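You operate a simulated robot arm through the tools that you are given. There is no shell and no other tool. Be economical: measure what you need, move in short steps, check, and stop when the job is done.

You run a simulated two-armed robot. Do the job below in one go: nothing can be reset, and whatever is moved stays where it is left.

TASK
Roll the trolley to HOIST and unload the sack that the white slip names into its bay.
Fine: the bay is on the slip too; set the trolley brake before you unload.

Only the result counts: the job must be done as asked and must still hold three seconds after the hand-in. Knocking over, shifting, dropping, spilling or breaking anything else fails it.

THE ROBOT
Two 7-joint arms with fingered hands on one trunk, on a base that drives. Base frame: it is fixed to the floor where the robot stands at the start and does not move with it; the origin is under the middle of the robot, x ahead of it, y to its left, z up. Readings come in mm, rad, newtons and seconds.
The left shoulder is at the start at [72, 155, 1009], the right one opposite. With the tool pointing down near the work surface each hand reaches from about 440 to 860 mm from the robot's upright axis, wherever it stands, measured 20 degrees to its own side. Places, roughly: bay sign [400, -2700, 200]; sack bay b [400, -2900, 200]; small sack [-1750, -2500, 500]; trolley [-1800, -2500, 500]; trolley brake lever [-1900, -2200, 700]. Payload 4 kg a hand.
The tool frame of a hand sits at the grasp point between the pads (the TCP): z along the fingers, y along the line on which they close. The tips reach 30 mm beyond it. The gripper opens to 104 mm. The gripper's body begins 35 mm behind the TCP. The gripper is a hand of 3 fingers: y runs from the thumb to the fingers, the wrist lies at [-15, -104, -178] in the tool frame, and closing takes about 1.5 s.
Orientation is that of the tool frame in the base frame, as a unit quaternion [x, y, z, w]. With the fingers straight down and the wrist toward the robot, the tool's x, y and z point along [0, 1, 0], [1, 0, 0] and [0, 0, -1] of the base frame.

THE INTERFACE
- The arms move only by the tool nudge_tool. It takes "left_increments", "right_increments" or both (then of equal length, played together; a hand with none holds still); each is a list of rows, each a list of 6 numbers: the shift along the tool's x, y, z in units of 500 mm (1.0 is 500 mm), then the turn, a rotation vector about the tool's x, y, z in units of 120 degrees (1.0 is 120 degrees). In form: [[x, y, z, ax, ay, az], ...]. A call has 1 to 20 rows; each row is the pose to reach, as a shift and turn from the pose commanded when the call began, along the tool's axes at that moment. "left_hand" and "right_hand" are, for a hand that has rows, the finger opening in cm, from 0 to 10.4, set as the call begins (left out, the last holds). A call with a number of a shift or a turn outside -1 to 1 is refused whole. A row lasts 0.2 s, in which the tool goes at most 50 mm and 0.15 rad; a call with a longer step from one row to the next is refused whole, and so is a gripper value outside its range. A pose out of reach is approached as far as the arm can. The call stops where the force on the tool passes 90 N (or 10 N more than at its start, if that is more) or the arm is blocked; 0.2 s more then pass. The fingers move at their own pace (about 153 mm/s each) and stop on an object; they squeeze with about 33 N. The grip force told is the motor's: it shows also when the fingers shut on nothing. Time passes only in rows, and 0.2 s behind the last, so rows that repeat a pose let the fingers close. The reply holds the time, the measured pose of the TCP, the force on the tool along the base axes, the opening and the grip force, in the units named above and with some noise, with the torque about the TCP (base axes, N m) and any sound that the robot's microphone picked up, and new pictures: "show" is both (left out), scene, wrist or none (wrist: the cameras of the hands that moved).
- Cameras (640 x 400 px; columns grow to the right, rows downward): "scene" is now at [139.1, -6.3, 1234.1]; the picture's right is [-0.07, -1.00, 0.00], its down [-0.60, 0.04, -0.80] and it looks along [0.80, -0.06, -0.60] (base axes); focal length 286 px, centre (320, 200). "left" rides on the left gripper at [-64, -94, -117] in its tool frame; the picture's right is [-0.72, -0.33, 0.61], its down [0.64, -0.65, 0.40] and it looks along [0.27, 0.68, 0.68] (tool axes); focal length 238 px, centre (320, 200). "right" rides on the right gripper at [64, -94, -117] in its tool frame; the picture's right is [-0.72, 0.33, -0.61], its down [-0.64, -0.65, 0.40] and it looks along [-0.27, 0.68, 0.68] (tool axes); focal length 238 px, centre (320, 200). There is no depth. A picture from a camera that has moved, and an enlarged one, comes with that camera's place and axes in the base frame and with its lens.
- move_column(by): slides the trunk up (or, below 0, down) by that many mm; the arms and the scene camera ride with it, the base frame stays. It gives what a move gives, with no picture.
- base_move(legs): drives the robot by 1 to 6 legs, each [ahead, left, turn to the left] in mm, mm and rad, along the robot's own axes; the way and the turn of a leg run together, so that a leg with both is an arc; at most 1500 mm and 3.142 rad a leg. The arms and the cameras ride along, it lands a little off, and it stops where it bumps. It gives what a move gives, and a new picture of the scene camera.
- set_grasp(shape, hand): the hand has 3 fingers and takes this shape, open, in about a second: jaw (thumb against the fingers, like two jaws); tri (thumb and two fingers); tip (a fingertip pinch); poke (one finger out to press); point (the index stretched); flat (the hand flat); cup (the hand cupped); fist (a fist). The gripper value then closes the fingers along that shape, each until it touches; the sizes above hold for jaw. It gives what a move gives, with no picture.
- aim_head(pan, tilt): turns the head with the scene camera to pan (to the left, within 1.501 rad either way) and tilt (down, from -0.506 to 1.204), counted from straight ahead of the robot. It gives what a move gives, and a new picture of the scene camera.
- inspect(camera, box): a new picture of the part [left, top, right, bottom] of that camera's present view, enlarged. The clock stands still meanwhile.
- close_job(): hands the job in; it is judged then, once.

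Work in short steps. Places have to be worked out from the pictures, the camera data and where the tool is seen: move nearer, look again, correct. Check each grasp and each placing, and mend what went wrong. You have 135 turns and 274 pictures in all, those below and enlarged ones among them. Open the grippers and draw the arms clear of the work before you hand the job in, unless the task says otherwise; then end with one line.

The tools are called after ">>>" by a JSON object that holds its "method" and its "body". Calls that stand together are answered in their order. nudge_tool: Moves the arms, as the interface text tells. Its arguments: {"type":"object","properties":{"left_increments":{"type":"array"},"left_hand":{"type":"number"},"right_increments":{"type":"array"},"right_hand":{"type":"number"},"show":{"type":"string","enum":["both","scene","wrist","none"]}},"required":[]} The other tools are called the same way: move_column (by) slides the trunk up or down; set_grasp (shape, hand) gives the hand a shape; base_move (legs) drives the base; aim_head (pan, tilt) turns the head that bears the scene camera; inspect (camera, box) takes an enlarged picture of a part of a camera's view; close_job () hands the job in.

At the start:

```text
time: 0.0
left_tcp_pos: [551.3, 262.5, 874.9]
left_orientation: [0.707, 0.707, 0.0, 0.0]
left_contact_force: [0.8, 0.1, 0.4]
left_wrist_torque: [-0.01, -0.02, 0.02]
left_opening: 103.8
left_gripper_force: 0.0
left_shape: jaw
right_tcp_pos: [526.8, -269.5, 957.5]
right_orientation: [0.707, 0.707, -0.002, 0.0]
right_contact_force: [-0.3, -0.8, -0.2]
right_wrist_torque: [-0.01, 0.0, -0.02]
right_opening: 103.6
right_gripper_force: 0.0
right_shape: jaw
trunk travel left (down, up): [-425.0, 515.0]
robot x, y, heading: [-0.6, -1.9, -0.003]
head pan, tilt: [-0.072, 0.644]
```

scene: 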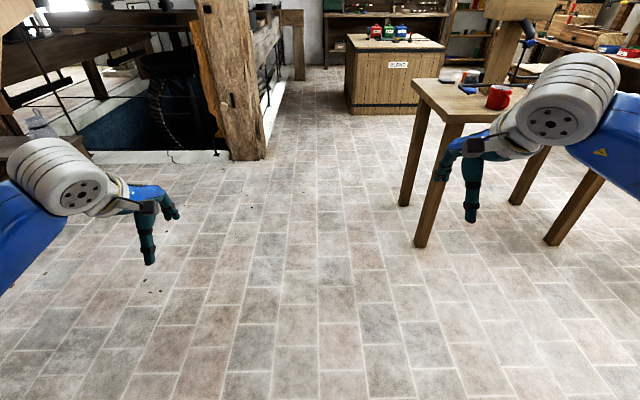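
right: 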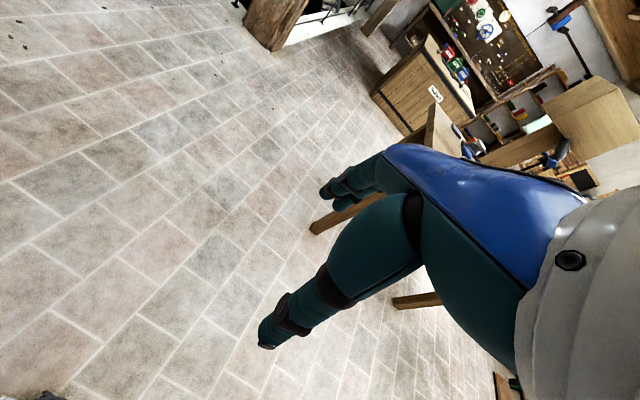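
left: 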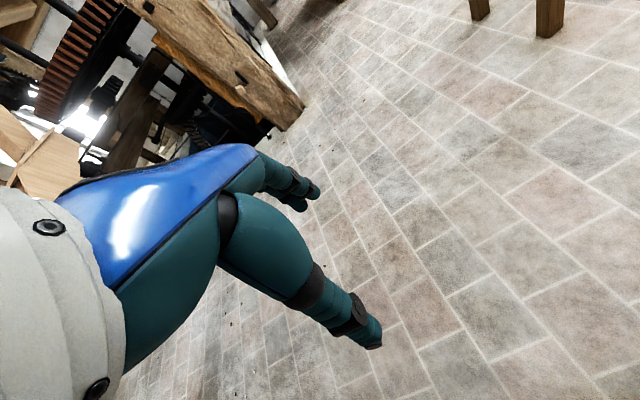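

The picture shows the room ahead; the trolley is behind to the right. I look to the right with the head first.

>>> {"method": "aim_head", "body": {"pan": -1.5, "tilt": 0.35}}

```text
time: 1.6
left_tcp_pos: [550.3, 263.9, 874.5]
left_orientation: [0.708, 0.707, 0.001, 0.0]
left_contact_force: [-0.4, 0.3, 0.4]
left_wrist_torque: [0.05, 0.01, 0.01]
left_opening: 103.6
left_gripper_force: 0.0
left_shape: jaw
right_tcp_pos: [526.0, -269.1, 958.8]
right_orientation: [0.707, 0.708, 0.0, 0.0]
right_contact_force: [0.3, 0.1, 0.6]
right_wrist_torque: [-0.01, -0.02, 0.02]
right_opening: 103.5
right_gripper_force: 0.1
right_shape: jaw
trunk travel left (down, up): [-425.0, 515.0]
robot x, y, heading: [2.8, 0.5, -0.004]
head pan, tilt: [-1.499, 0.351]
camera scene: at [59.1, -93.1, 1260.8], right [-1.0, -0.07, 0.0], down [-0.03, 0.34, -0.94], along [0.07, -0.94, -0.34], focal length 286 px, centre (320, 200)
```

scene: 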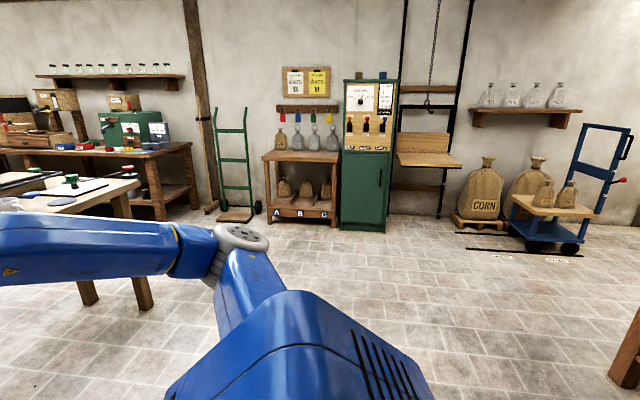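

The slips hang above the bay shelf; the trolley is at the right. I zoom in on both.

>>> {"method": "inspect", "body": {"camera": "scene", "box": [260, 55, 400, 142]}}

>>> {"method": "inspect", "body": {"camera": "scene", "box": [440, 110, 640, 270]}}

>>> {"method": "inspect", "body": {"camera": "scene", "box": [250, 90, 410, 230]}}

```text
4.57 times, centred on (330, 98) of scene
camera zoom: at [59.1, -93.1, 1260.8], right [-1.0, -0.07, 0.0], down [-0.03, 0.34, -0.94], along [0.07, -0.94, -0.34], focal length 1307 px, centre (274, 664)
```

zoom: 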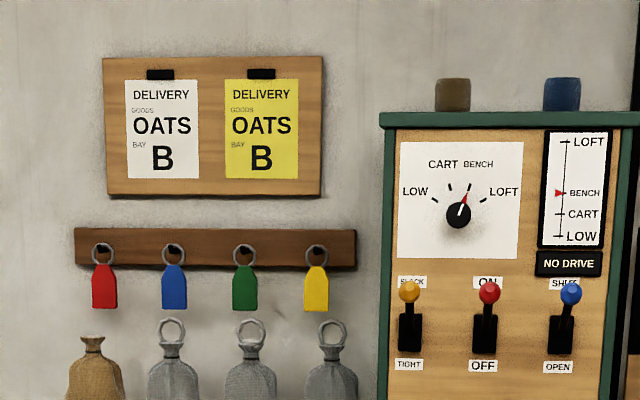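

```text
2.50 times, centred on (540, 190) of scene
camera zoom: at [59.1, -93.1, 1260.8], right [-1.0, -0.07, 0.0], down [-0.03, 0.34, -0.94], along [0.07, -0.94, -0.34], focal length 715 px, centre (-230, 225)
```

zoom: 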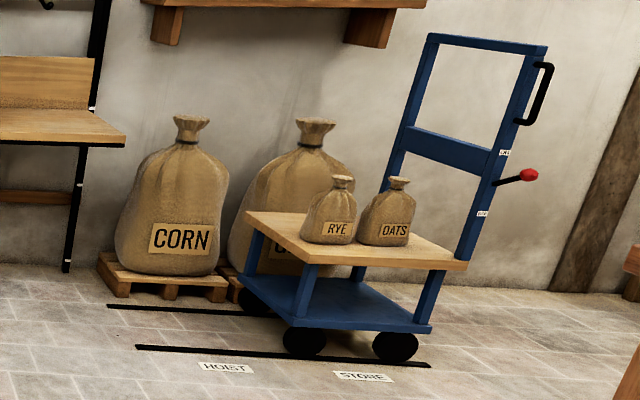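

```text
2.86 times, centred on (330, 160) of scene
camera zoom: at [59.1, -93.1, 1260.8], right [-1.0, -0.07, 0.0], down [-0.03, 0.34, -0.94], along [0.07, -0.94, -0.34], focal length 817 px, centre (291, 314)
```

zoom: 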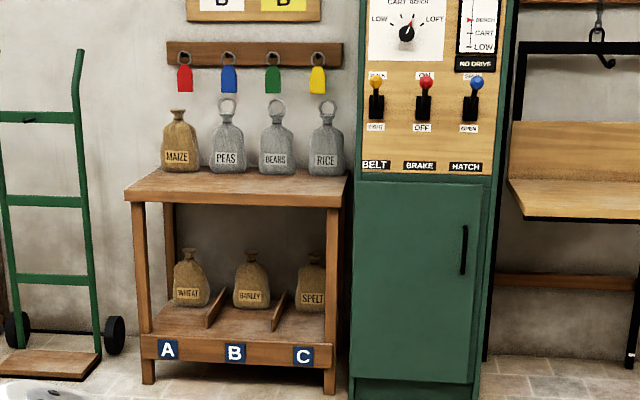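

White slip: OATS into bay B. I turn to face the wall (-y), then look at the area around the trolley.

>>> {"method": "base_move", "body": {"legs": [[0, 0, -1.567]]}}

>>> {"method": "aim_head", "body": {"pan": -0.9, "tilt": 0.5}}

```text
time: 5.7
left_tcp_pos: [281.3, -542.0, 874.4]
left_orientation: [1.0, 0.015, 0.0, 0.001]
left_contact_force: [0.0, 0.0, 0.7]
left_wrist_torque: [0.02, -0.01, 0.01]
left_opening: 103.8
left_gripper_force: 0.0
left_shape: jaw
right_tcp_pos: [-252.4, -536.0, 959.0]
right_orientation: [1.0, 0.016, 0.0, 0.0]
right_contact_force: [0.4, 0.3, 0.6]
right_wrist_torque: [0.03, 0.01, -0.03]
right_opening: 103.6
right_gripper_force: 0.1
right_shape: jaw
trunk travel left (down, up): [-425.0, 515.0]
robot x, y, heading: [2.1, -0.6, -1.537]
head pan, tilt: [-1.499, 0.351]
camera scene: at [-91.4, -62.5, 1260.9], right [-0.1, 0.99, 0.0], down [0.34, 0.04, -0.94], along [-0.93, -0.1, -0.34], focal length 286 px, centre (320, 200)
```

scene: 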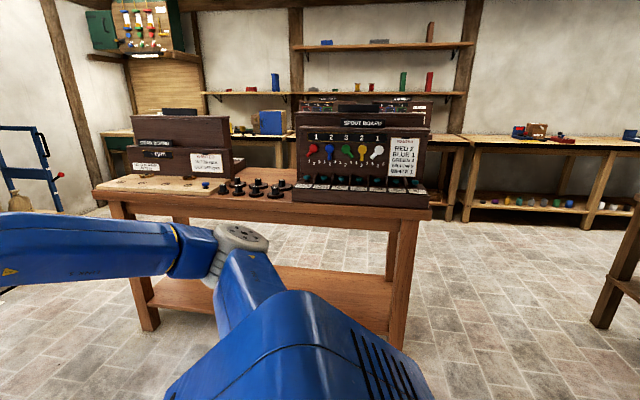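

```text
time: 6.7
left_tcp_pos: [280.5, -540.9, 875.8]
left_orientation: [1.0, 0.016, 0.0, 0.002]
left_contact_force: [-0.3, 1.0, -0.5]
left_wrist_torque: [0.03, -0.04, 0.01]
left_opening: 103.5
left_gripper_force: 0.1
left_shape: jaw
right_tcp_pos: [-254.0, -533.5, 959.9]
right_orientation: [1.0, 0.017, 0.0, 0.0]
right_contact_force: [-0.5, 0.8, 0.1]
right_wrist_torque: [-0.01, -0.02, 0.0]
right_opening: 103.7
right_gripper_force: 0.2
right_shape: jaw
trunk travel left (down, up): [-425.0, 515.0]
robot x, y, heading: [1.5, 2.8, -1.537]
head pan, tilt: [-0.901, 0.499]
camera scene: at [-68.5, -111.6, 1247.1], right [-0.65, 0.76, 0.0], down [0.37, 0.31, -0.88], along [-0.67, -0.57, -0.48], focal length 286 px, centre (320, 200)
```

scene: 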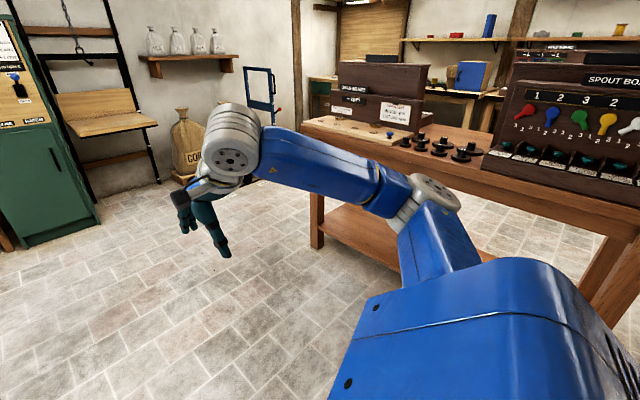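

The bench's near end stands at about y=-1200, the trolley beyond at y≈-2300. I drive ahead to y≈-1500, sideways to x≈-800, and look.

>>> {"method": "base_move", "body": {"legs": [[1550, 0, -0.034], [0, -900, 0]]}}

>>> {"method": "aim_head", "body": {"pan": -0.7, "tilt": 0.5}}

```text
refused: 1550 is not a number from -1500 to 1500
```

```text
time: 7.4
left_tcp_pos: [281.0, -540.5, 875.7]
left_orientation: [1.0, 0.015, 0.0, 0.001]
left_contact_force: [-1.0, 0.2, -0.1]
left_wrist_torque: [0.03, -0.01, -0.01]
left_opening: 103.5
left_gripper_force: 0.0
left_shape: jaw
right_tcp_pos: [-252.3, -533.5, 959.3]
right_orientation: [1.0, 0.016, 0.001, 0.002]
right_contact_force: [0.2, 0.2, -0.6]
right_wrist_torque: [0.01, 0.0, -0.03]
right_opening: 103.4
right_gripper_force: 0.1
right_shape: jaw
trunk travel left (down, up): [-425.0, 515.0]
robot x, y, heading: [-0.1, 0.1, -1.539]
head pan, tilt: [-0.7, 0.499]
camera scene: at [-55.3, -124.2, 1247.0], right [-0.78, 0.62, 0.0], down [0.3, 0.38, -0.88], along [-0.54, -0.69, -0.48], focal length 286 px, centre (320, 200)
```

scene: 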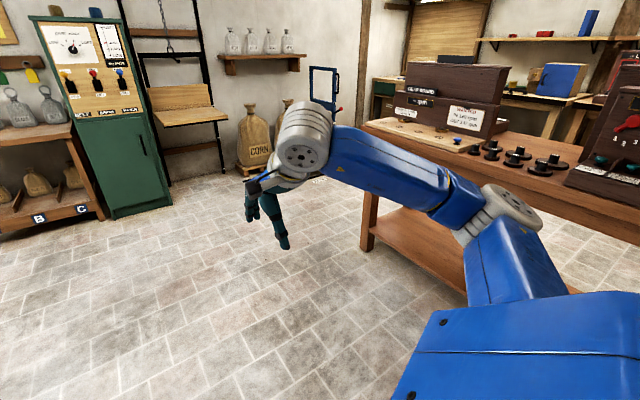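

A leg is limited to 1500 mm; I redo it with 1480.

>>> {"method": "base_move", "body": {"legs": [[1480, 0, -0.032], [0, -900, 0]]}}

```text
time: 19.2
left_tcp_pos: [-572.0, -2082.3, 874.8]
left_orientation: [1.0, 0.003, -0.001, 0.001]
left_contact_force: [-0.2, 0.0, 0.0]
left_wrist_torque: [-0.02, -0.01, 0.0]
left_opening: 103.6
left_gripper_force: 0.0
left_shape: jaw
right_tcp_pos: [-1104.0, -2061.3, 961.4]
right_orientation: [1.0, 0.002, -0.001, 0.001]
right_contact_force: [0.2, 0.4, 0.5]
right_wrist_torque: [-0.01, -0.01, -0.01]
right_opening: 103.8
right_gripper_force: 0.0
right_shape: jaw
trunk travel left (down, up): [-425.0, 515.0]
robot x, y, heading: [-839.2, -1532.1, -1.566]
head pan, tilt: [-0.7, 0.499]
camera scene: at [-895.1, -1656.6, 1247.1], right [-0.77, 0.64, 0.0], down [0.31, 0.37, -0.88], along [-0.56, -0.67, -0.48], focal length 286 px, centre (320, 200)
```

scene: 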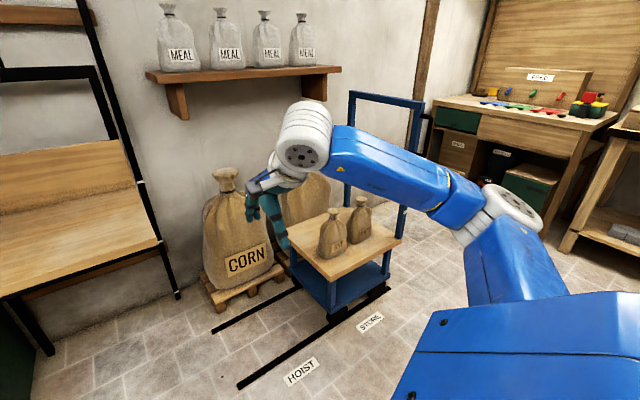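

HOIST mark is at x≈-1290, STORE at x≈-1720; rails at y≈-2370 and -2705. I go sideways nearer to the trolley, and look at the brake lever.

>>> {"method": "base_move", "body": {"legs": [[0, -500, 0]]}}

>>> {"method": "aim_head", "body": {"pan": -0.45, "tilt": 0.6}}

```text
time: 22.1
left_tcp_pos: [-1065.0, -2083.7, 875.1]
left_orientation: [1.0, 0.004, -0.001, 0.001]
left_contact_force: [-0.3, 0.4, -0.1]
left_wrist_torque: [-0.01, 0.02, 0.01]
left_opening: 103.7
left_gripper_force: 0.0
left_shape: jaw
right_tcp_pos: [-1597.8, -2062.7, 962.2]
right_orientation: [1.0, 0.004, -0.001, 0.002]
right_contact_force: [0.1, -0.1, 0.0]
right_wrist_torque: [0.0, -0.06, 0.0]
right_opening: 103.7
right_gripper_force: 0.1
right_shape: jaw
trunk travel left (down, up): [-425.0, 515.0]
robot x, y, heading: [-1335.0, -1532.4, -1.564]
head pan, tilt: [-0.7, 0.499]
camera scene: at [-1389.5, -1659.7, 1247.2], right [-0.77, 0.64, 0.0], down [0.3, 0.37, -0.88], along [-0.56, -0.67, -0.48], focal length 286 px, centre (320, 200)
```

scene: 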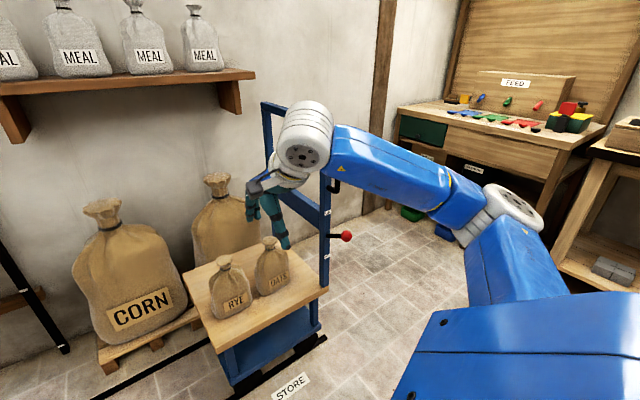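

```text
time: 22.9
left_tcp_pos: [-1066.7, -2081.8, 876.2]
left_orientation: [1.0, 0.003, 0.0, 0.001]
left_contact_force: [0.7, 0.2, -1.5]
left_wrist_torque: [0.01, -0.04, -0.01]
left_opening: 103.5
left_gripper_force: 0.1
left_shape: jaw
right_tcp_pos: [-1599.6, -2062.3, 959.8]
right_orientation: [1.0, 0.004, 0.0, 0.003]
right_contact_force: [-0.1, -0.4, -0.8]
right_wrist_torque: [0.0, 0.01, -0.03]
right_opening: 103.3
right_gripper_force: 0.1
right_shape: jaw
trunk travel left (down, up): [-425.0, 515.0]
robot x, y, heading: [-1336.2, -1537.6, -1.567]
head pan, tilt: [-0.45, 0.6]
camera scene: at [-1372.0, -1669.4, 1238.0], right [-0.9, 0.43, 0.0], down [0.24, 0.51, -0.82], along [-0.35, -0.74, -0.57], focal length 286 px, centre (320, 200)
```

scene: 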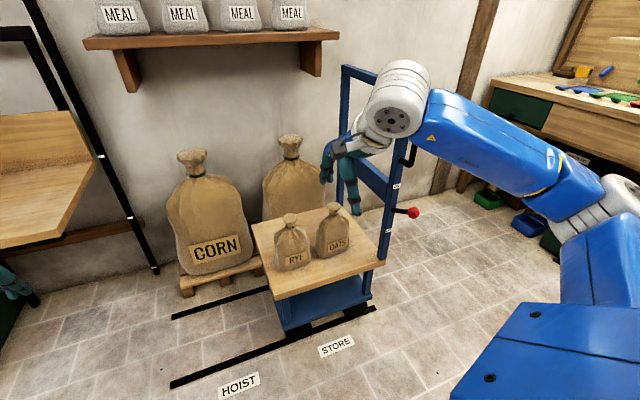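

>>> {"method": "inspect", "body": {"camera": "scene", "box": [330, 130, 450, 275]}}

>>> {"method": "inspect", "body": {"camera": "scene", "box": [150, 200, 390, 400]}}

```text
2.76 times, centred on (390, 202) of scene
camera zoom: at [-1372.0, -1669.4, 1238.0], right [-0.9, 0.43, 0.0], down [0.24, 0.51, -0.82], along [-0.35, -0.74, -0.57], focal length 789 px, centre (127, 193)
```

zoom: 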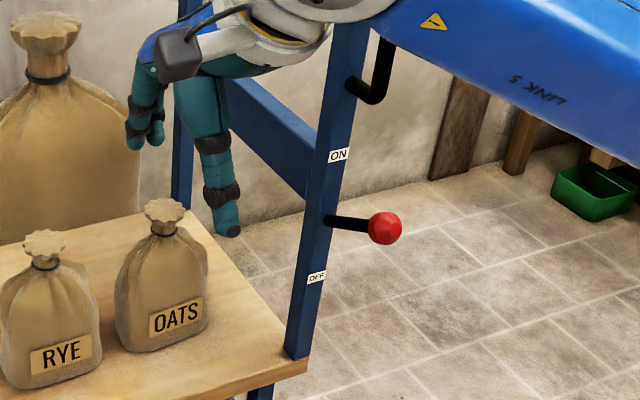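

```text
2.00 times, centred on (270, 300) of scene
camera zoom: at [-1372.0, -1669.4, 1238.0], right [-0.9, 0.43, 0.0], down [0.24, 0.51, -0.82], along [-0.35, -0.74, -0.57], focal length 572 px, centre (420, 0)
```

zoom: 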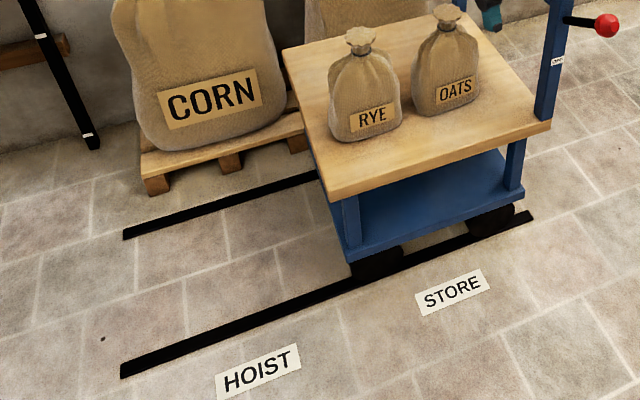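

The brake lever (red knob) seems near (-1930, -2200, 690), between ON (up) and OFF (down). The deck runs x≈-1506..-1968 at z≈350, so the roll is about +430 mm. I move nearer for a better look.

>>> {"method": "base_move", "body": {"legs": [[0, -320, 0]]}}

>>> {"method": "aim_head", "body": {"pan": -0.2, "tilt": 0.75}}

```text
time: 25.0
left_tcp_pos: [-1374.4, -2083.4, 876.3]
left_orientation: [1.0, 0.005, 0.0, 0.001]
left_contact_force: [-0.3, 0.3, 0.6]
left_wrist_torque: [0.0, 0.0, -0.01]
left_opening: 103.7
left_gripper_force: 0.1
left_shape: jaw
right_tcp_pos: [-1907.9, -2065.1, 962.4]
right_orientation: [1.0, 0.005, 0.0, 0.001]
right_contact_force: [-0.2, 0.2, 0.4]
right_wrist_torque: [0.01, 0.02, 0.01]
right_opening: 103.6
right_gripper_force: 0.0
right_shape: jaw
trunk travel left (down, up): [-425.0, 515.0]
robot x, y, heading: [-1648.2, -1539.5, -1.559]
head pan, tilt: [-0.45, 0.6]
camera scene: at [-1680.2, -1672.4, 1238.1], right [-0.91, 0.43, 0.0], down [0.24, 0.51, -0.82], along [-0.35, -0.75, -0.57], focal length 286 px, centre (320, 200)
```

scene: 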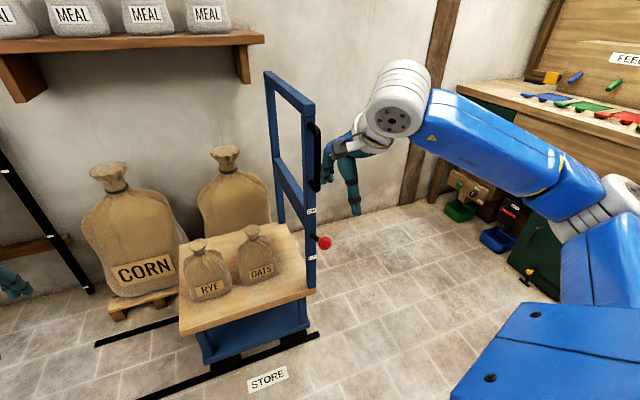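

```text
time: 25.8
left_tcp_pos: [-1377.8, -2081.9, 877.9]
left_orientation: [1.0, 0.006, -0.001, 0.003]
left_contact_force: [-0.4, -0.3, -0.3]
left_wrist_torque: [0.0, 0.01, 0.01]
left_opening: 103.5
left_gripper_force: 0.1
left_shape: jaw
right_tcp_pos: [-1909.5, -2063.9, 961.9]
right_orientation: [1.0, 0.006, 0.0, 0.004]
right_contact_force: [0.3, 0.3, 0.1]
right_wrist_torque: [0.01, 0.0, 0.01]
right_opening: 103.7
right_gripper_force: 0.1
right_shape: jaw
trunk travel left (down, up): [-425.0, 515.0]
robot x, y, heading: [-1643.7, -1543.3, -1.562]
head pan, tilt: [-0.201, 0.75]
camera scene: at [-1661.6, -1673.8, 1225.1], right [-0.98, 0.19, 0.0], down [0.13, 0.67, -0.73], along [-0.14, -0.72, -0.68], focal length 286 px, centre (320, 200)
```

scene: 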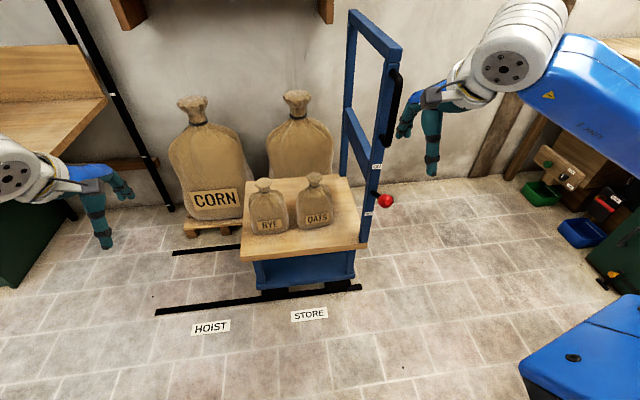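

Knob triangulates to about (-1930, -2178, 711). I zoom in to read the lever and post.

>>> {"method": "inspect", "body": {"camera": "scene", "box": [330, 0, 450, 260]}}

>>> {"method": "inspect", "body": {"camera": "scene", "box": [345, 155, 415, 225]}}

>>> {"method": "inspect", "body": {"camera": "right", "box": [0, 0, 640, 400]}}

```text
1.54 times, centred on (390, 130) of scene
camera zoom: at [-1661.6, -1673.8, 1225.1], right [-0.98, 0.19, 0.0], down [0.13, 0.67, -0.73], along [-0.14, -0.72, -0.68], focal length 440 px, centre (212, 308)
```

zoom: 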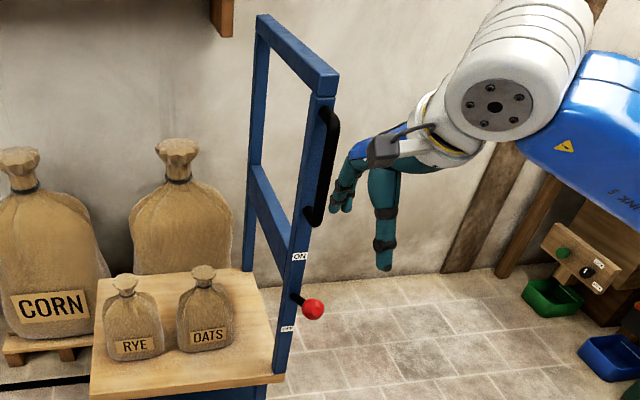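

```text
5.71 times, centred on (380, 190) of scene
camera zoom: at [-1661.6, -1673.8, 1225.1], right [-0.98, 0.19, 0.0], down [0.13, 0.67, -0.73], along [-0.14, -0.72, -0.68], focal length 1634 px, centre (-23, 257)
```

zoom: 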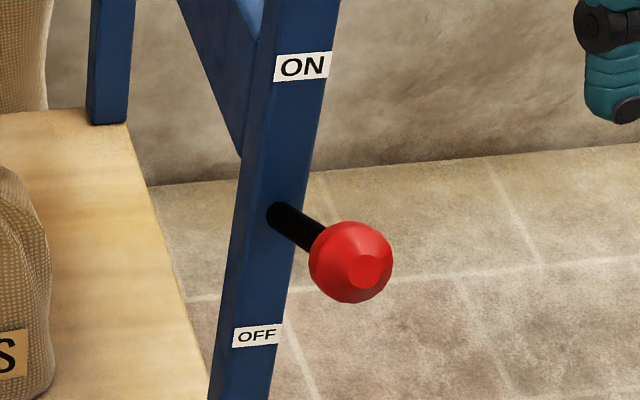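

```text
1.00 times, centred on (320, 200) of right (not enlarged: the box is as wide or as high as the picture)
camera zoom: at [-1847.4, -1969.5, 1078.7], right [-0.72, -0.33, 0.61], down [-0.65, 0.64, -0.41], along [-0.26, -0.69, -0.67], focal length 238 px, centre (320, 200)
```

zoom: 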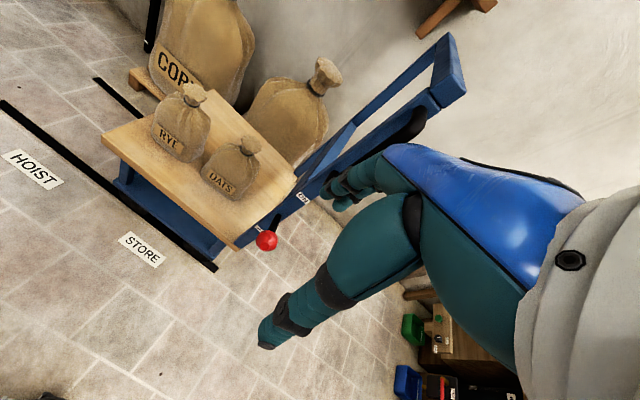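

The lever points at the robot and up: knob z ≈ 711, its root ≈ 610 with ON at 711 and OFF at 509, so the brake is ON. I'll grip the knob from above with the right hand, jaws closing along x (its hinge axis): first rotate and hover over it.

>>> {"method": "nudge_tool", "body": {"right_increments": [[-0.0037, 0.019, 0.018, 0, 0, 0.0625], [-0.0073, 0.038, 0.036, 0, 0, 0.125], [-0.011, 0.057, 0.054, 0, 0, 0.1875], [-0.0147, 0.076, 0.072, 0, 0, 0.25], [-0.018, 0.095, 0.09, 0, 0, 0.3125], [-0.022, 0.114, 0.108, 0, 0, 0.375], [-0.0257, 0.133, 0.126, 0, 0, 0.4375], [-0.029, 0.152, 0.144, 0, 0, 0.5], [-0.033, 0.171, 0.162, 0, 0, 0.5625], [-0.0367, 0.19, 0.18, 0, 0, 0.625], [-0.04, 0.209, 0.198, 0, 0, 0.6875], [-0.044, 0.228, 0.216, 0, 0, 0.75], [-0.044, 0.228, 0.216, 0, 0, 0.75]], "right_hand": 10.4}}

```text
time: 28.6
left_tcp_pos: [-1377.8, -2082.6, 877.5]
left_orientation: [1.0, 0.005, 0.0, 0.002]
left_contact_force: [-0.4, 0.6, -0.9]
left_wrist_torque: [-0.01, -0.02, -0.02]
left_opening: 103.6
left_gripper_force: 0.1
left_shape: jaw
right_tcp_pos: [-1932.3, -2178.7, 854.3]
right_orientation: [0.711, -0.703, 0.004, 0.002]
right_contact_force: [-0.7, -0.3, 0.1]
right_wrist_torque: [0.0, 0.02, -0.03]
right_opening: 103.5
right_gripper_force: 0.0
right_shape: jaw
trunk travel left (down, up): [-425.0, 515.0]
robot x, y, heading: [-1647.3, -1539.6, -1.558]
head pan, tilt: [-0.201, 0.75]
camera scene: at [-1662.0, -1674.1, 1225.0], right [-0.98, 0.19, 0.0], down [0.13, 0.67, -0.73], along [-0.14, -0.72, -0.68], focal length 286 px, centre (320, 200)
camera right: at [-1837.5, -2241.8, 972.0], right [-0.33, 0.72, 0.61], down [0.65, 0.64, -0.41], along [-0.69, 0.26, -0.68], focal length 238 px, centre (320, 200)
```

scene: 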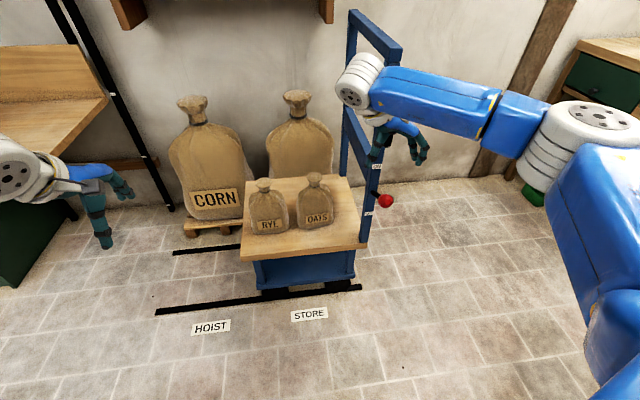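
right: 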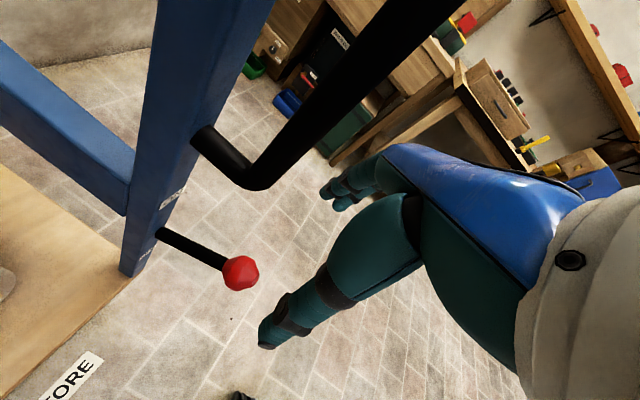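

The wrist view puts the knob at about (-1935, -2184, 711), right under the open hand. I descend around it.

>>> {"method": "nudge_tool", "body": {"right_increments": [[0.002, 0, 0.05, 0, 0, 0], [0.004, 0.002, 0.1, 0, 0, 0], [0.006, 0.004, 0.15, 0, 0, 0], [0.008, 0.004, 0.2, 0, 0, 0], [0.008, 0.004, 0.24, 0, 0, 0], [0.008, 0.004, 0.28, 0, 0, 0], [0.008, 0.004, 0.28, 0, 0, 0]]}}

```text
time: 30.2
left_tcp_pos: [-1376.6, -2083.3, 876.9]
left_orientation: [1.0, 0.005, 0.0, 0.002]
left_contact_force: [0.1, -0.3, 0.3]
left_wrist_torque: [0.01, 0.02, 0.01]
left_opening: 103.6
left_gripper_force: 0.0
left_shape: jaw
right_tcp_pos: [-1931.0, -2184.2, 714.2]
right_orientation: [0.711, -0.703, 0.003, 0.001]
right_contact_force: [1.0, -0.3, 0.5]
right_wrist_torque: [0.01, -0.01, 0.01]
right_opening: 103.5
right_gripper_force: 0.1
right_shape: jaw
trunk travel left (down, up): [-425.0, 515.0]
robot x, y, heading: [-1643.9, -1538.2, -1.56]
head pan, tilt: [-0.201, 0.75]
camera scene: at [-1661.8, -1674.3, 1225.0], right [-0.98, 0.19, 0.0], down [0.13, 0.67, -0.73], along [-0.14, -0.72, -0.68], focal length 286 px, centre (320, 200)
camera right: at [-1835.8, -2247.6, 831.7], right [-0.34, 0.72, 0.61], down [0.65, 0.65, -0.41], along [-0.69, 0.26, -0.68], focal length 238 px, centre (320, 200)
```

scene: 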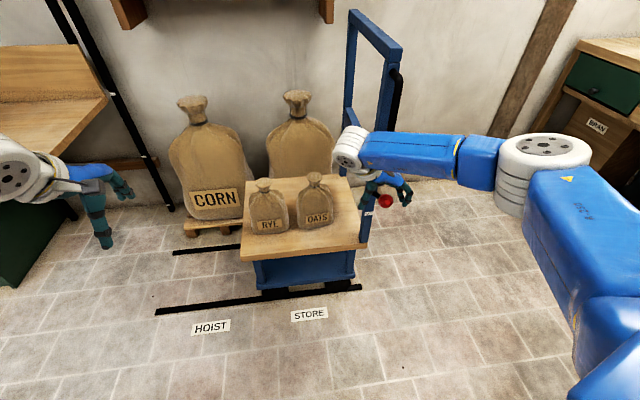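
right: 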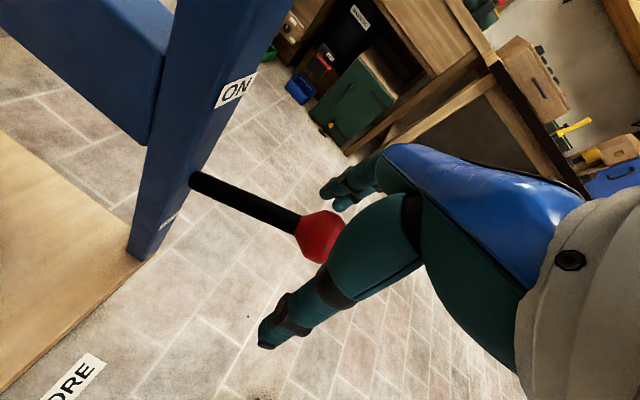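

The knob lies within the jaws at about (-1938, -2184, 701). I lower slightly, shift by 5 mm and close.

>>> {"method": "nudge_tool", "body": {"right_increments": [[0, 0.01, 0.02, 0, 0, 0], [0, 0.01, 0.02, 0, 0, 0], [0, 0.01, 0.02, 0, 0, 0], [0, 0.01, 0.02, 0, 0, 0], [0, 0.01, 0.02, 0, 0, 0]], "right_hand": 0, "show": "wrist"}}

```text
time: 31.4
left_tcp_pos: [-1376.9, -2084.9, 876.1]
left_orientation: [1.0, 0.005, 0.0, 0.002]
left_contact_force: [0.9, 0.4, 0.1]
left_wrist_torque: [0.03, -0.02, -0.01]
left_opening: 103.6
left_gripper_force: 0.1
left_shape: jaw
right_tcp_pos: [-1935.2, -2186.4, 701.9]
right_orientation: [0.711, -0.703, 0.002, 0.0]
right_contact_force: [4.9, 0.7, -13.6]
right_wrist_torque: [0.0, 0.18, -0.03]
right_opening: 18.8
right_gripper_force: 32.9
right_shape: jaw
trunk travel left (down, up): [-425.0, 515.0]
robot x, y, heading: [-1651.6, -1536.8, -1.557]
head pan, tilt: [-0.201, 0.75]
camera right: at [-1840.9, -2249.3, 819.1], right [-0.34, 0.72, 0.61], down [0.65, 0.65, -0.4], along [-0.69, 0.26, -0.68], focal length 238 px, centre (320, 200)
```

right: 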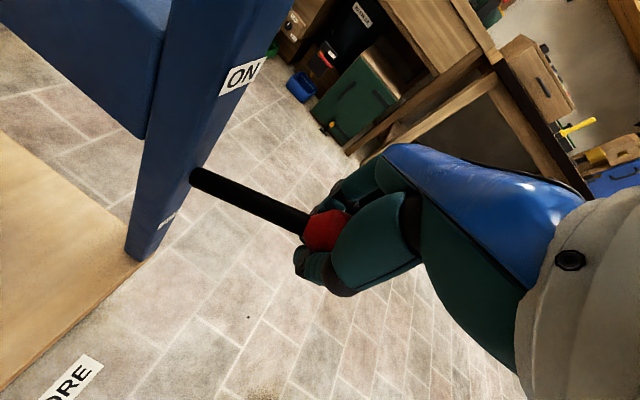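

The knob is held (opening 19 mm, 33 N). I swing it down along the arc towards OFF.

>>> {"method": "nudge_tool", "body": {"right_increments": [[-0.018, 0, 0.036, 0, 0, 0], [-0.034, 0, 0.072, 0, 0, 0], [-0.044, 0, 0.11, 0, 0, 0], [-0.048, 0, 0.15, 0, 0, 0], [-0.044, 0, 0.19, 0, 0, 0], [-0.034, 0, 0.224, 0, 0, 0], [-0.018, 0, 0.26, 0, 0, 0], [0, 0, 0.296, 0, 0, 0]]}}

```text
time: 33.2
left_tcp_pos: [-1376.8, -2081.9, 878.5]
left_orientation: [1.0, 0.005, -0.001, 0.003]
left_contact_force: [0.0, 0.9, 0.2]
left_wrist_torque: [0.01, 0.02, -0.02]
left_opening: 103.4
left_gripper_force: 0.1
left_shape: jaw
right_tcp_pos: [-1938.7, -2186.2, 557.2]
right_orientation: [0.711, -0.703, 0.003, 0.003]
right_contact_force: [1.5, 1.3, -0.1]
right_wrist_torque: [-0.05, 0.08, 0.01]
right_opening: 14.6
right_gripper_force: 33.1
right_shape: jaw
trunk travel left (down, up): [-425.0, 515.0]
robot x, y, heading: [-1646.2, -1537.4, -1.561]
head pan, tilt: [-0.201, 0.75]
camera scene: at [-1661.0, -1674.2, 1225.0], right [-0.98, 0.19, 0.0], down [0.13, 0.67, -0.73], along [-0.14, -0.72, -0.68], focal length 286 px, centre (320, 200)
camera right: at [-1843.4, -2247.5, 674.7], right [-0.33, 0.72, 0.61], down [0.65, 0.65, -0.41], along [-0.69, 0.26, -0.68], focal length 238 px, centre (320, 200)
```

scene: 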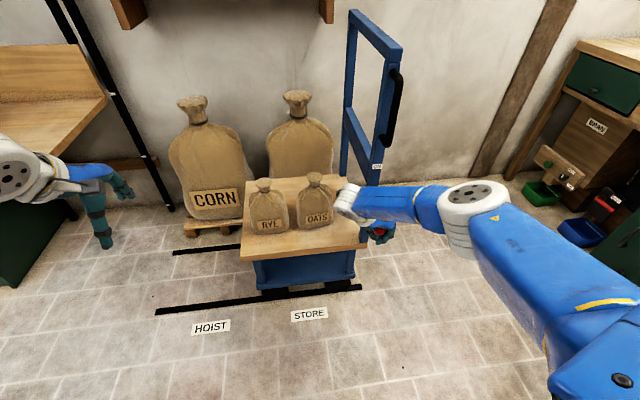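
right: 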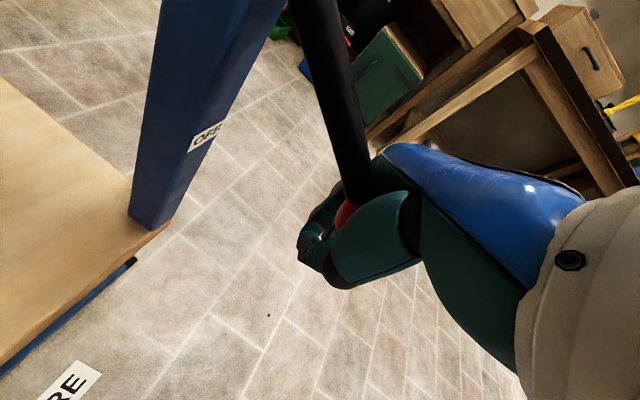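

The lever now points down near OFF with little force. I go a bit further to find its stop.

>>> {"method": "nudge_tool", "body": {"right_increments": [[0.012, 0, 0.015, 0, 0, 0], [0.025, 0, 0.03, 0, 0, 0], [0.042, 0, 0.042, 0, 0, 0]], "show": "wrist"}}

```text
time: 34.0
left_tcp_pos: [-1374.5, -2072.2, 884.6]
left_orientation: [1.0, 0.004, -0.002, 0.009]
left_contact_force: [-0.8, -0.9, -0.7]
left_wrist_torque: [0.04, -0.02, 0.01]
left_opening: 103.5
left_gripper_force: 0.0
left_shape: jaw
right_tcp_pos: [-1937.5, -2196.5, 547.9]
right_orientation: [0.708, -0.706, 0.001, 0.007]
right_contact_force: [-0.1, 55.3, 42.5]
right_wrist_torque: [-3.98, 0.13, 0.02]
right_opening: 14.4
right_gripper_force: 33.1
right_shape: jaw
trunk travel left (down, up): [-425.0, 515.0]
robot x, y, heading: [-1648.8, -1540.4, -1.557]
head pan, tilt: [-0.201, 0.75]
camera right: at [-1842.0, -2260.1, 664.8], right [-0.32, 0.73, 0.61], down [0.65, 0.64, -0.42], along [-0.69, 0.26, -0.68], focal length 238 px, centre (320, 200)
```

right: 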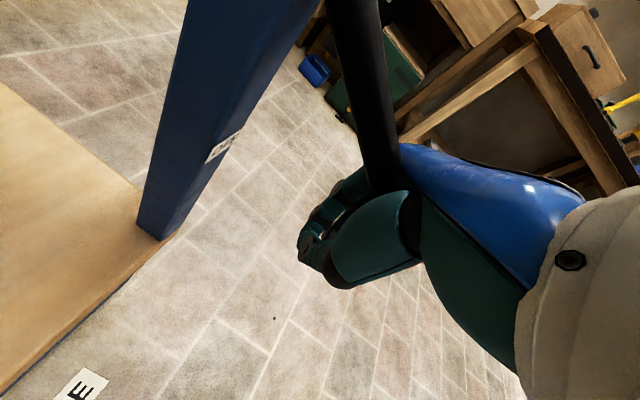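

The stop is reached (force rose), so the brake is OFF. I relax to the earlier pose keeping the grip, then try rolling the trolley by a gentle pull in +x on the gripped knob.

>>> {"method": "nudge_tool", "body": {"right_increments": [[-0.02, 0, -0.02, 0, 0, 0], [-0.036, 0, -0.038, 0, 0, 0], [-0.036, -0.02, -0.038, 0, 0, 0], [-0.036, -0.04, -0.038, 0, 0, 0], [-0.036, -0.06, -0.038, 0, 0, 0], [-0.036, -0.08, -0.038, 0, 0, 0], [-0.036, -0.1, -0.038, 0, 0, 0], [-0.036, -0.12, -0.038, 0, 0, 0]]}}

```text
time: 35.8
left_tcp_pos: [-1377.7, -2083.7, 877.6]
left_orientation: [1.0, 0.004, 0.001, 0.002]
left_contact_force: [0.5, 0.0, -0.6]
left_wrist_torque: [0.0, -0.01, -0.01]
left_opening: 103.5
left_gripper_force: 0.1
left_shape: jaw
right_tcp_pos: [-1875.9, -2188.1, 555.9]
right_orientation: [0.711, -0.703, 0.004, 0.002]
right_contact_force: [-1.7, -8.5, 5.5]
right_wrist_torque: [0.42, 0.07, 0.2]
right_opening: 14.3
right_gripper_force: 32.6
right_shape: jaw
trunk travel left (down, up): [-425.0, 515.0]
robot x, y, heading: [-1645.2, -1541.0, -1.561]
head pan, tilt: [-0.201, 0.75]
camera scene: at [-1662.4, -1674.7, 1225.0], right [-0.98, 0.19, 0.0], down [0.13, 0.67, -0.73], along [-0.14, -0.72, -0.68], focal length 286 px, centre (320, 200)
camera right: at [-1781.5, -2251.5, 673.2], right [-0.34, 0.72, 0.61], down [0.65, 0.65, -0.41], along [-0.69, 0.25, -0.68], focal length 238 px, centre (320, 200)
```

scene: 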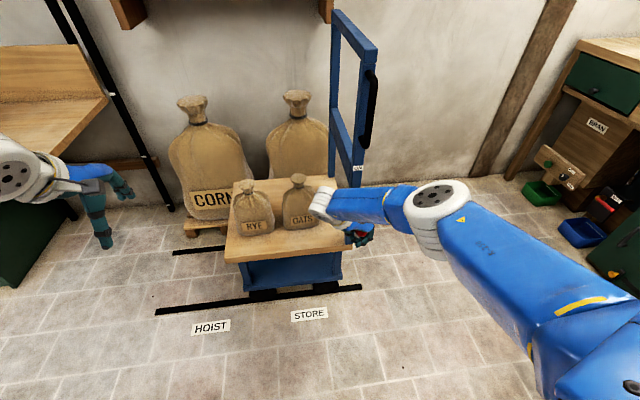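
right: 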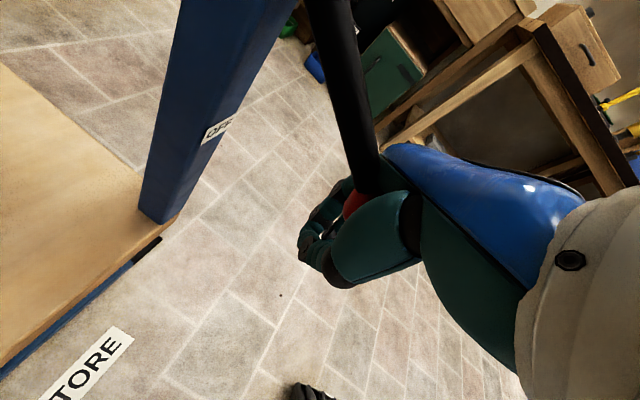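

It rolls freely with the hand. I drive the base 270 mm to the left (+x) with the knob still gripped.

>>> {"method": "base_move", "body": {"legs": [[0, 270, 0]]}}

```text
time: 37.7
left_tcp_pos: [-1105.1, -2077.3, 878.6]
left_orientation: [1.0, 0.008, 0.0, 0.002]
left_contact_force: [0.2, -1.0, -0.2]
left_wrist_torque: [0.05, -0.01, -0.02]
left_opening: 103.8
left_gripper_force: 0.1
left_shape: jaw
right_tcp_pos: [-1604.4, -2185.0, 555.4]
right_orientation: [0.714, -0.7, 0.003, 0.001]
right_contact_force: [2.9, 1.4, 0.2]
right_wrist_torque: [-0.13, 0.11, 0.05]
right_opening: 14.7
right_gripper_force: 33.6
right_shape: jaw
trunk travel left (down, up): [-425.0, 515.0]
robot x, y, heading: [-1377.7, -1537.2, -1.55]
head pan, tilt: [-0.201, 0.75]
camera scene: at [-1391.7, -1670.2, 1225.1], right [-0.98, 0.18, 0.0], down [0.12, 0.67, -0.73], along [-0.13, -0.72, -0.68], focal length 286 px, centre (320, 200)
```

scene: 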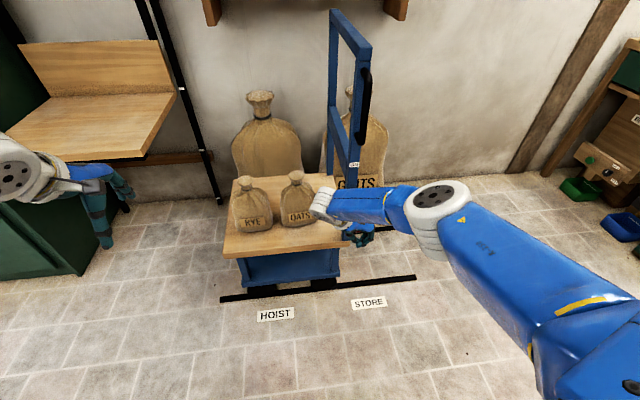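

Moved 334 mm; trolley centre is ≈ -1390 and the HOIST mark ≈ -1305. I pull 84 mm more with the arm.

>>> {"method": "nudge_tool", "body": {"right_increments": [[0, -0.02, 0, 0, 0, 0], [0, -0.04, 0, 0, 0, 0], [0, -0.06, 0, 0, 0, 0], [0, -0.08, 0, 0, 0, 0], [0, -0.1, 0, 0, 0, 0], [0, -0.12, 0, 0, 0, 0], [0, -0.14, 0, 0, 0, 0], [0, -0.157, 0, 0, 0, 0], [0, -0.168, 0, 0, 0, 0], [0, -0.168, 0, 0, 0, 0]]}}

```text
time: 39.9
left_tcp_pos: [-1105.9, -2076.9, 877.9]
left_orientation: [1.0, 0.009, 0.002, 0.004]
left_contact_force: [0.0, -0.4, -0.6]
left_wrist_torque: [0.02, 0.0, 0.0]
left_opening: 103.6
left_gripper_force: 0.0
left_shape: jaw
right_tcp_pos: [-1519.3, -2183.5, 555.7]
right_orientation: [0.714, -0.7, 0.003, 0.002]
right_contact_force: [1.3, 0.1, -0.6]
right_wrist_torque: [-0.01, -0.03, 0.02]
right_opening: 14.4
right_gripper_force: 33.1
right_shape: jaw
trunk travel left (down, up): [-425.0, 515.0]
robot x, y, heading: [-1374.4, -1535.5, -1.552]
head pan, tilt: [-0.201, 0.75]
camera scene: at [-1392.2, -1671.0, 1225.0], right [-0.98, 0.18, 0.0], down [0.12, 0.67, -0.73], along [-0.13, -0.72, -0.68], focal length 286 px, centre (320, 200)
camera right: at [-1424.6, -2246.1, 673.2], right [-0.34, 0.72, 0.61], down [0.64, 0.65, -0.41], along [-0.69, 0.25, -0.68], focal length 238 px, centre (320, 200)
```

scene: 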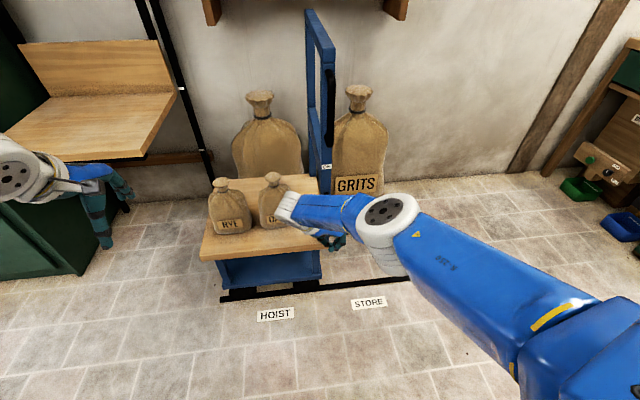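
right: 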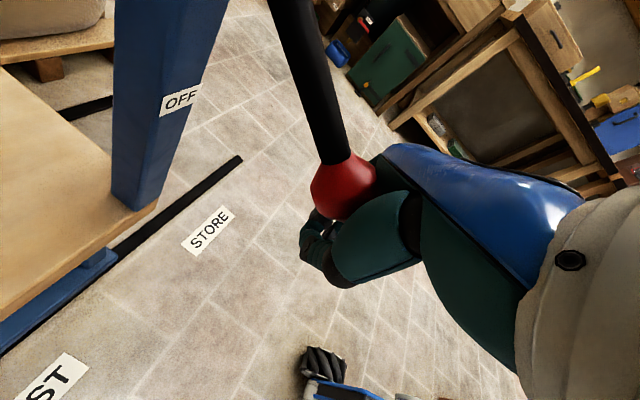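

The knob seems to have slipped forward out of the finger pads. I zoom to see knob, grip and trolley alignment.

>>> {"method": "inspect", "body": {"camera": "scene", "box": [190, 160, 420, 330]}}

>>> {"method": "inspect", "body": {"camera": "right", "box": [220, 80, 480, 300]}}

```text
2.35 times, centred on (305, 245) of scene
camera zoom: at [-1392.2, -1671.0, 1225.0], right [-0.98, 0.18, 0.0], down [0.12, 0.67, -0.73], along [-0.13, -0.72, -0.68], focal length 673 px, centre (355, 94)
```

zoom: 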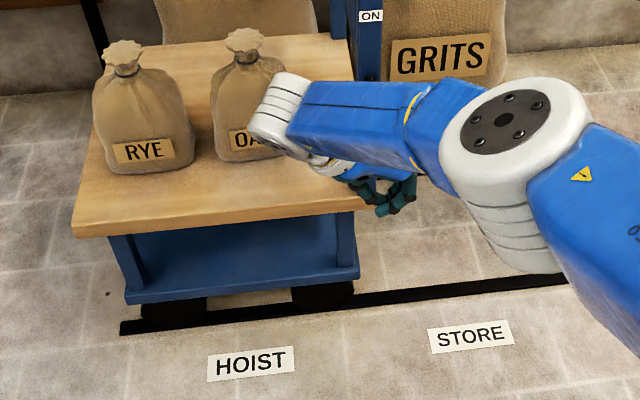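

```text
1.82 times, centred on (350, 190) of right
camera zoom: at [-1424.6, -2246.1, 673.2], right [-0.34, 0.72, 0.61], down [0.64, 0.65, -0.41], along [-0.69, 0.25, -0.68], focal length 433 px, centre (266, 218)
```

zoom: 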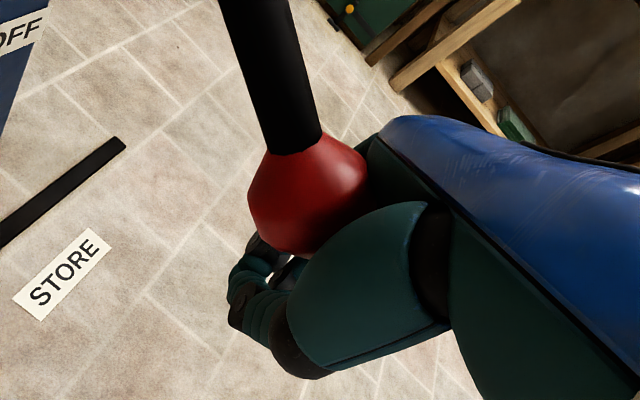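

The knob slipped inside the hand (now about (-1539, -2204, 584)). I open the hand and look again.

>>> {"method": "nudge_tool", "body": {"right_increments": [[0, 0, 0, 0, 0, 0], [0, 0, 0, 0, 0, 0], [0, 0, 0, 0, 0, 0], [0, 0, 0, 0, 0, 0]], "right_hand": 10.4}}

```text
time: 40.9
left_tcp_pos: [-1104.9, -2075.0, 878.6]
left_orientation: [1.0, 0.009, 0.001, 0.004]
left_contact_force: [0.4, 0.2, 0.4]
left_wrist_torque: [0.02, -0.03, -0.02]
left_opening: 103.8
left_gripper_force: 0.0
left_shape: jaw
right_tcp_pos: [-1520.0, -2184.1, 555.0]
right_orientation: [0.714, -0.7, 0.003, 0.001]
right_contact_force: [-0.2, -0.1, -0.4]
right_wrist_torque: [0.0, -0.02, 0.01]
right_opening: 103.3
right_gripper_force: 0.1
right_shape: jaw
trunk travel left (down, up): [-425.0, 515.0]
robot x, y, heading: [-1376.1, -1536.1, -1.551]
head pan, tilt: [-0.201, 0.75]
camera scene: at [-1391.7, -1670.9, 1225.0], right [-0.98, 0.18, 0.0], down [0.12, 0.67, -0.73], along [-0.13, -0.72, -0.68], focal length 286 px, centre (320, 200)
camera right: at [-1424.4, -2246.0, 673.3], right [-0.34, 0.72, 0.61], down [0.64, 0.65, -0.41], along [-0.69, 0.25, -0.68], focal length 238 px, centre (320, 200)
```

scene: 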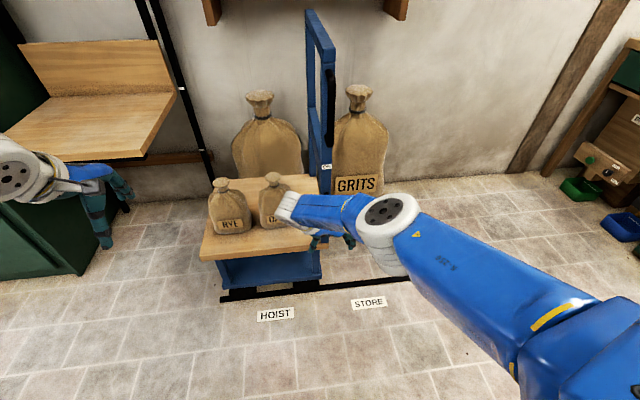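
right: 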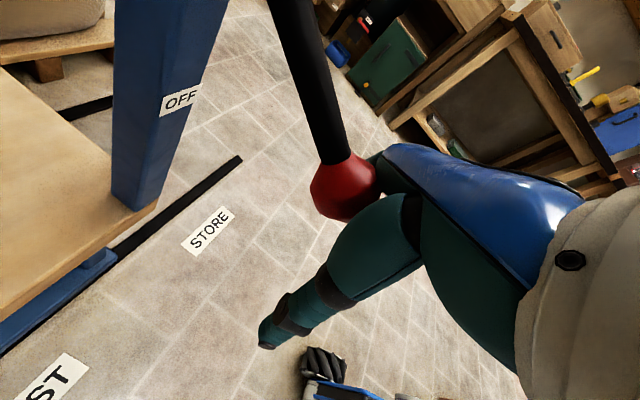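

Knob sits at about (-1530, -2207, 588): I had only caged it. I rise to knob height, centre on it, then close properly.

>>> {"method": "nudge_tool", "body": {"right_increments": [[-0.02, 0.008, -0.03, 0, 0, 0], [-0.02, 0.016, -0.07, 0, 0, 0], [0.01, 0.016, -0.07, 0, 0, 0], [0.044, 0.018, -0.07, 0, 0, 0], [0.044, 0.018, -0.07, 0, 0, 0]], "show": "wrist"}}

```text
time: 42.1
left_tcp_pos: [-1106.0, -2075.1, 878.2]
left_orientation: [1.0, 0.008, 0.001, 0.004]
left_contact_force: [0.8, -0.4, -0.3]
left_wrist_torque: [0.03, 0.02, -0.04]
left_opening: 103.6
left_gripper_force: 0.1
left_shape: jaw
right_tcp_pos: [-1529.2, -2205.9, 590.5]
right_orientation: [0.714, -0.7, 0.003, 0.002]
right_contact_force: [0.4, -0.9, -0.1]
right_wrist_torque: [-0.04, -0.03, 0.03]
right_opening: 103.4
right_gripper_force: 0.2
right_shape: jaw
trunk travel left (down, up): [-425.0, 515.0]
robot x, y, heading: [-1376.7, -1540.2, -1.553]
head pan, tilt: [-0.201, 0.75]
camera right: at [-1434.2, -2267.8, 707.8], right [-0.34, 0.72, 0.61], down [0.64, 0.65, -0.41], along [-0.69, 0.25, -0.68], focal length 238 px, centre (320, 200)
```

right: 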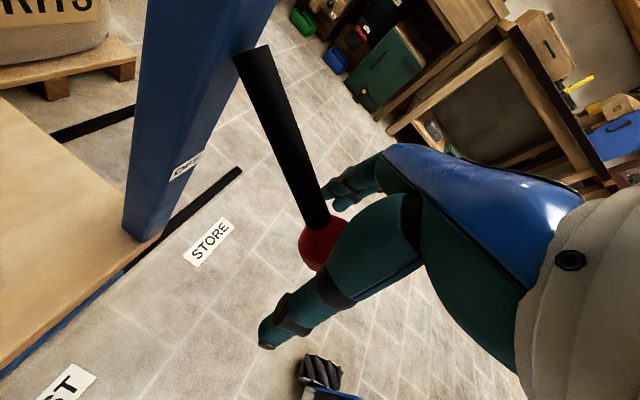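

The knob is now centred between the pads. I close on it.

>>> {"method": "nudge_tool", "body": {"right_increments": [[0, 0, 0, 0, 0, 0], [0, 0, 0, 0, 0, 0], [0, 0, 0, 0, 0, 0], [0, 0, 0, 0, 0, 0], [0, 0, 0, 0, 0, 0]], "right_hand": 0, "show": "wrist"}}

```text
time: 43.3
left_tcp_pos: [-1104.9, -2075.3, 878.0]
left_orientation: [1.0, 0.009, 0.0, 0.003]
left_contact_force: [-0.2, 0.1, -0.1]
left_wrist_torque: [-0.01, -0.02, -0.02]
left_opening: 103.7
left_gripper_force: 0.1
left_shape: jaw
right_tcp_pos: [-1527.5, -2206.5, 589.5]
right_orientation: [0.713, -0.701, 0.002, 0.0]
right_contact_force: [5.7, 1.1, -8.4]
right_wrist_torque: [0.01, 0.0, -0.1]
right_opening: 17.1
right_gripper_force: 32.8
right_shape: jaw
trunk travel left (down, up): [-425.0, 515.0]
robot x, y, heading: [-1379.6, -1537.6, -1.553]
head pan, tilt: [-0.201, 0.75]
camera right: at [-1432.8, -2268.0, 706.0], right [-0.34, 0.72, 0.61], down [0.64, 0.65, -0.41], along [-0.69, 0.25, -0.68], focal length 238 px, centre (320, 200)
```

right: 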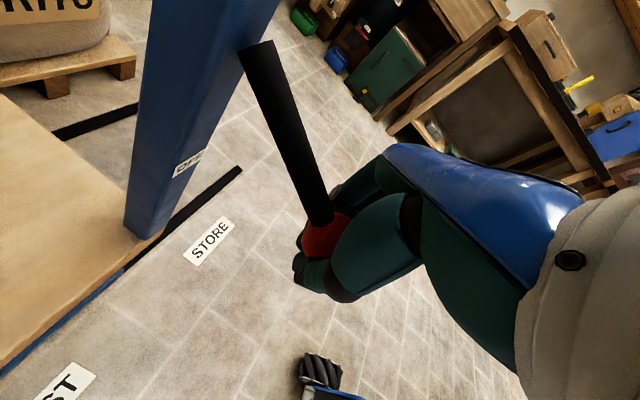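

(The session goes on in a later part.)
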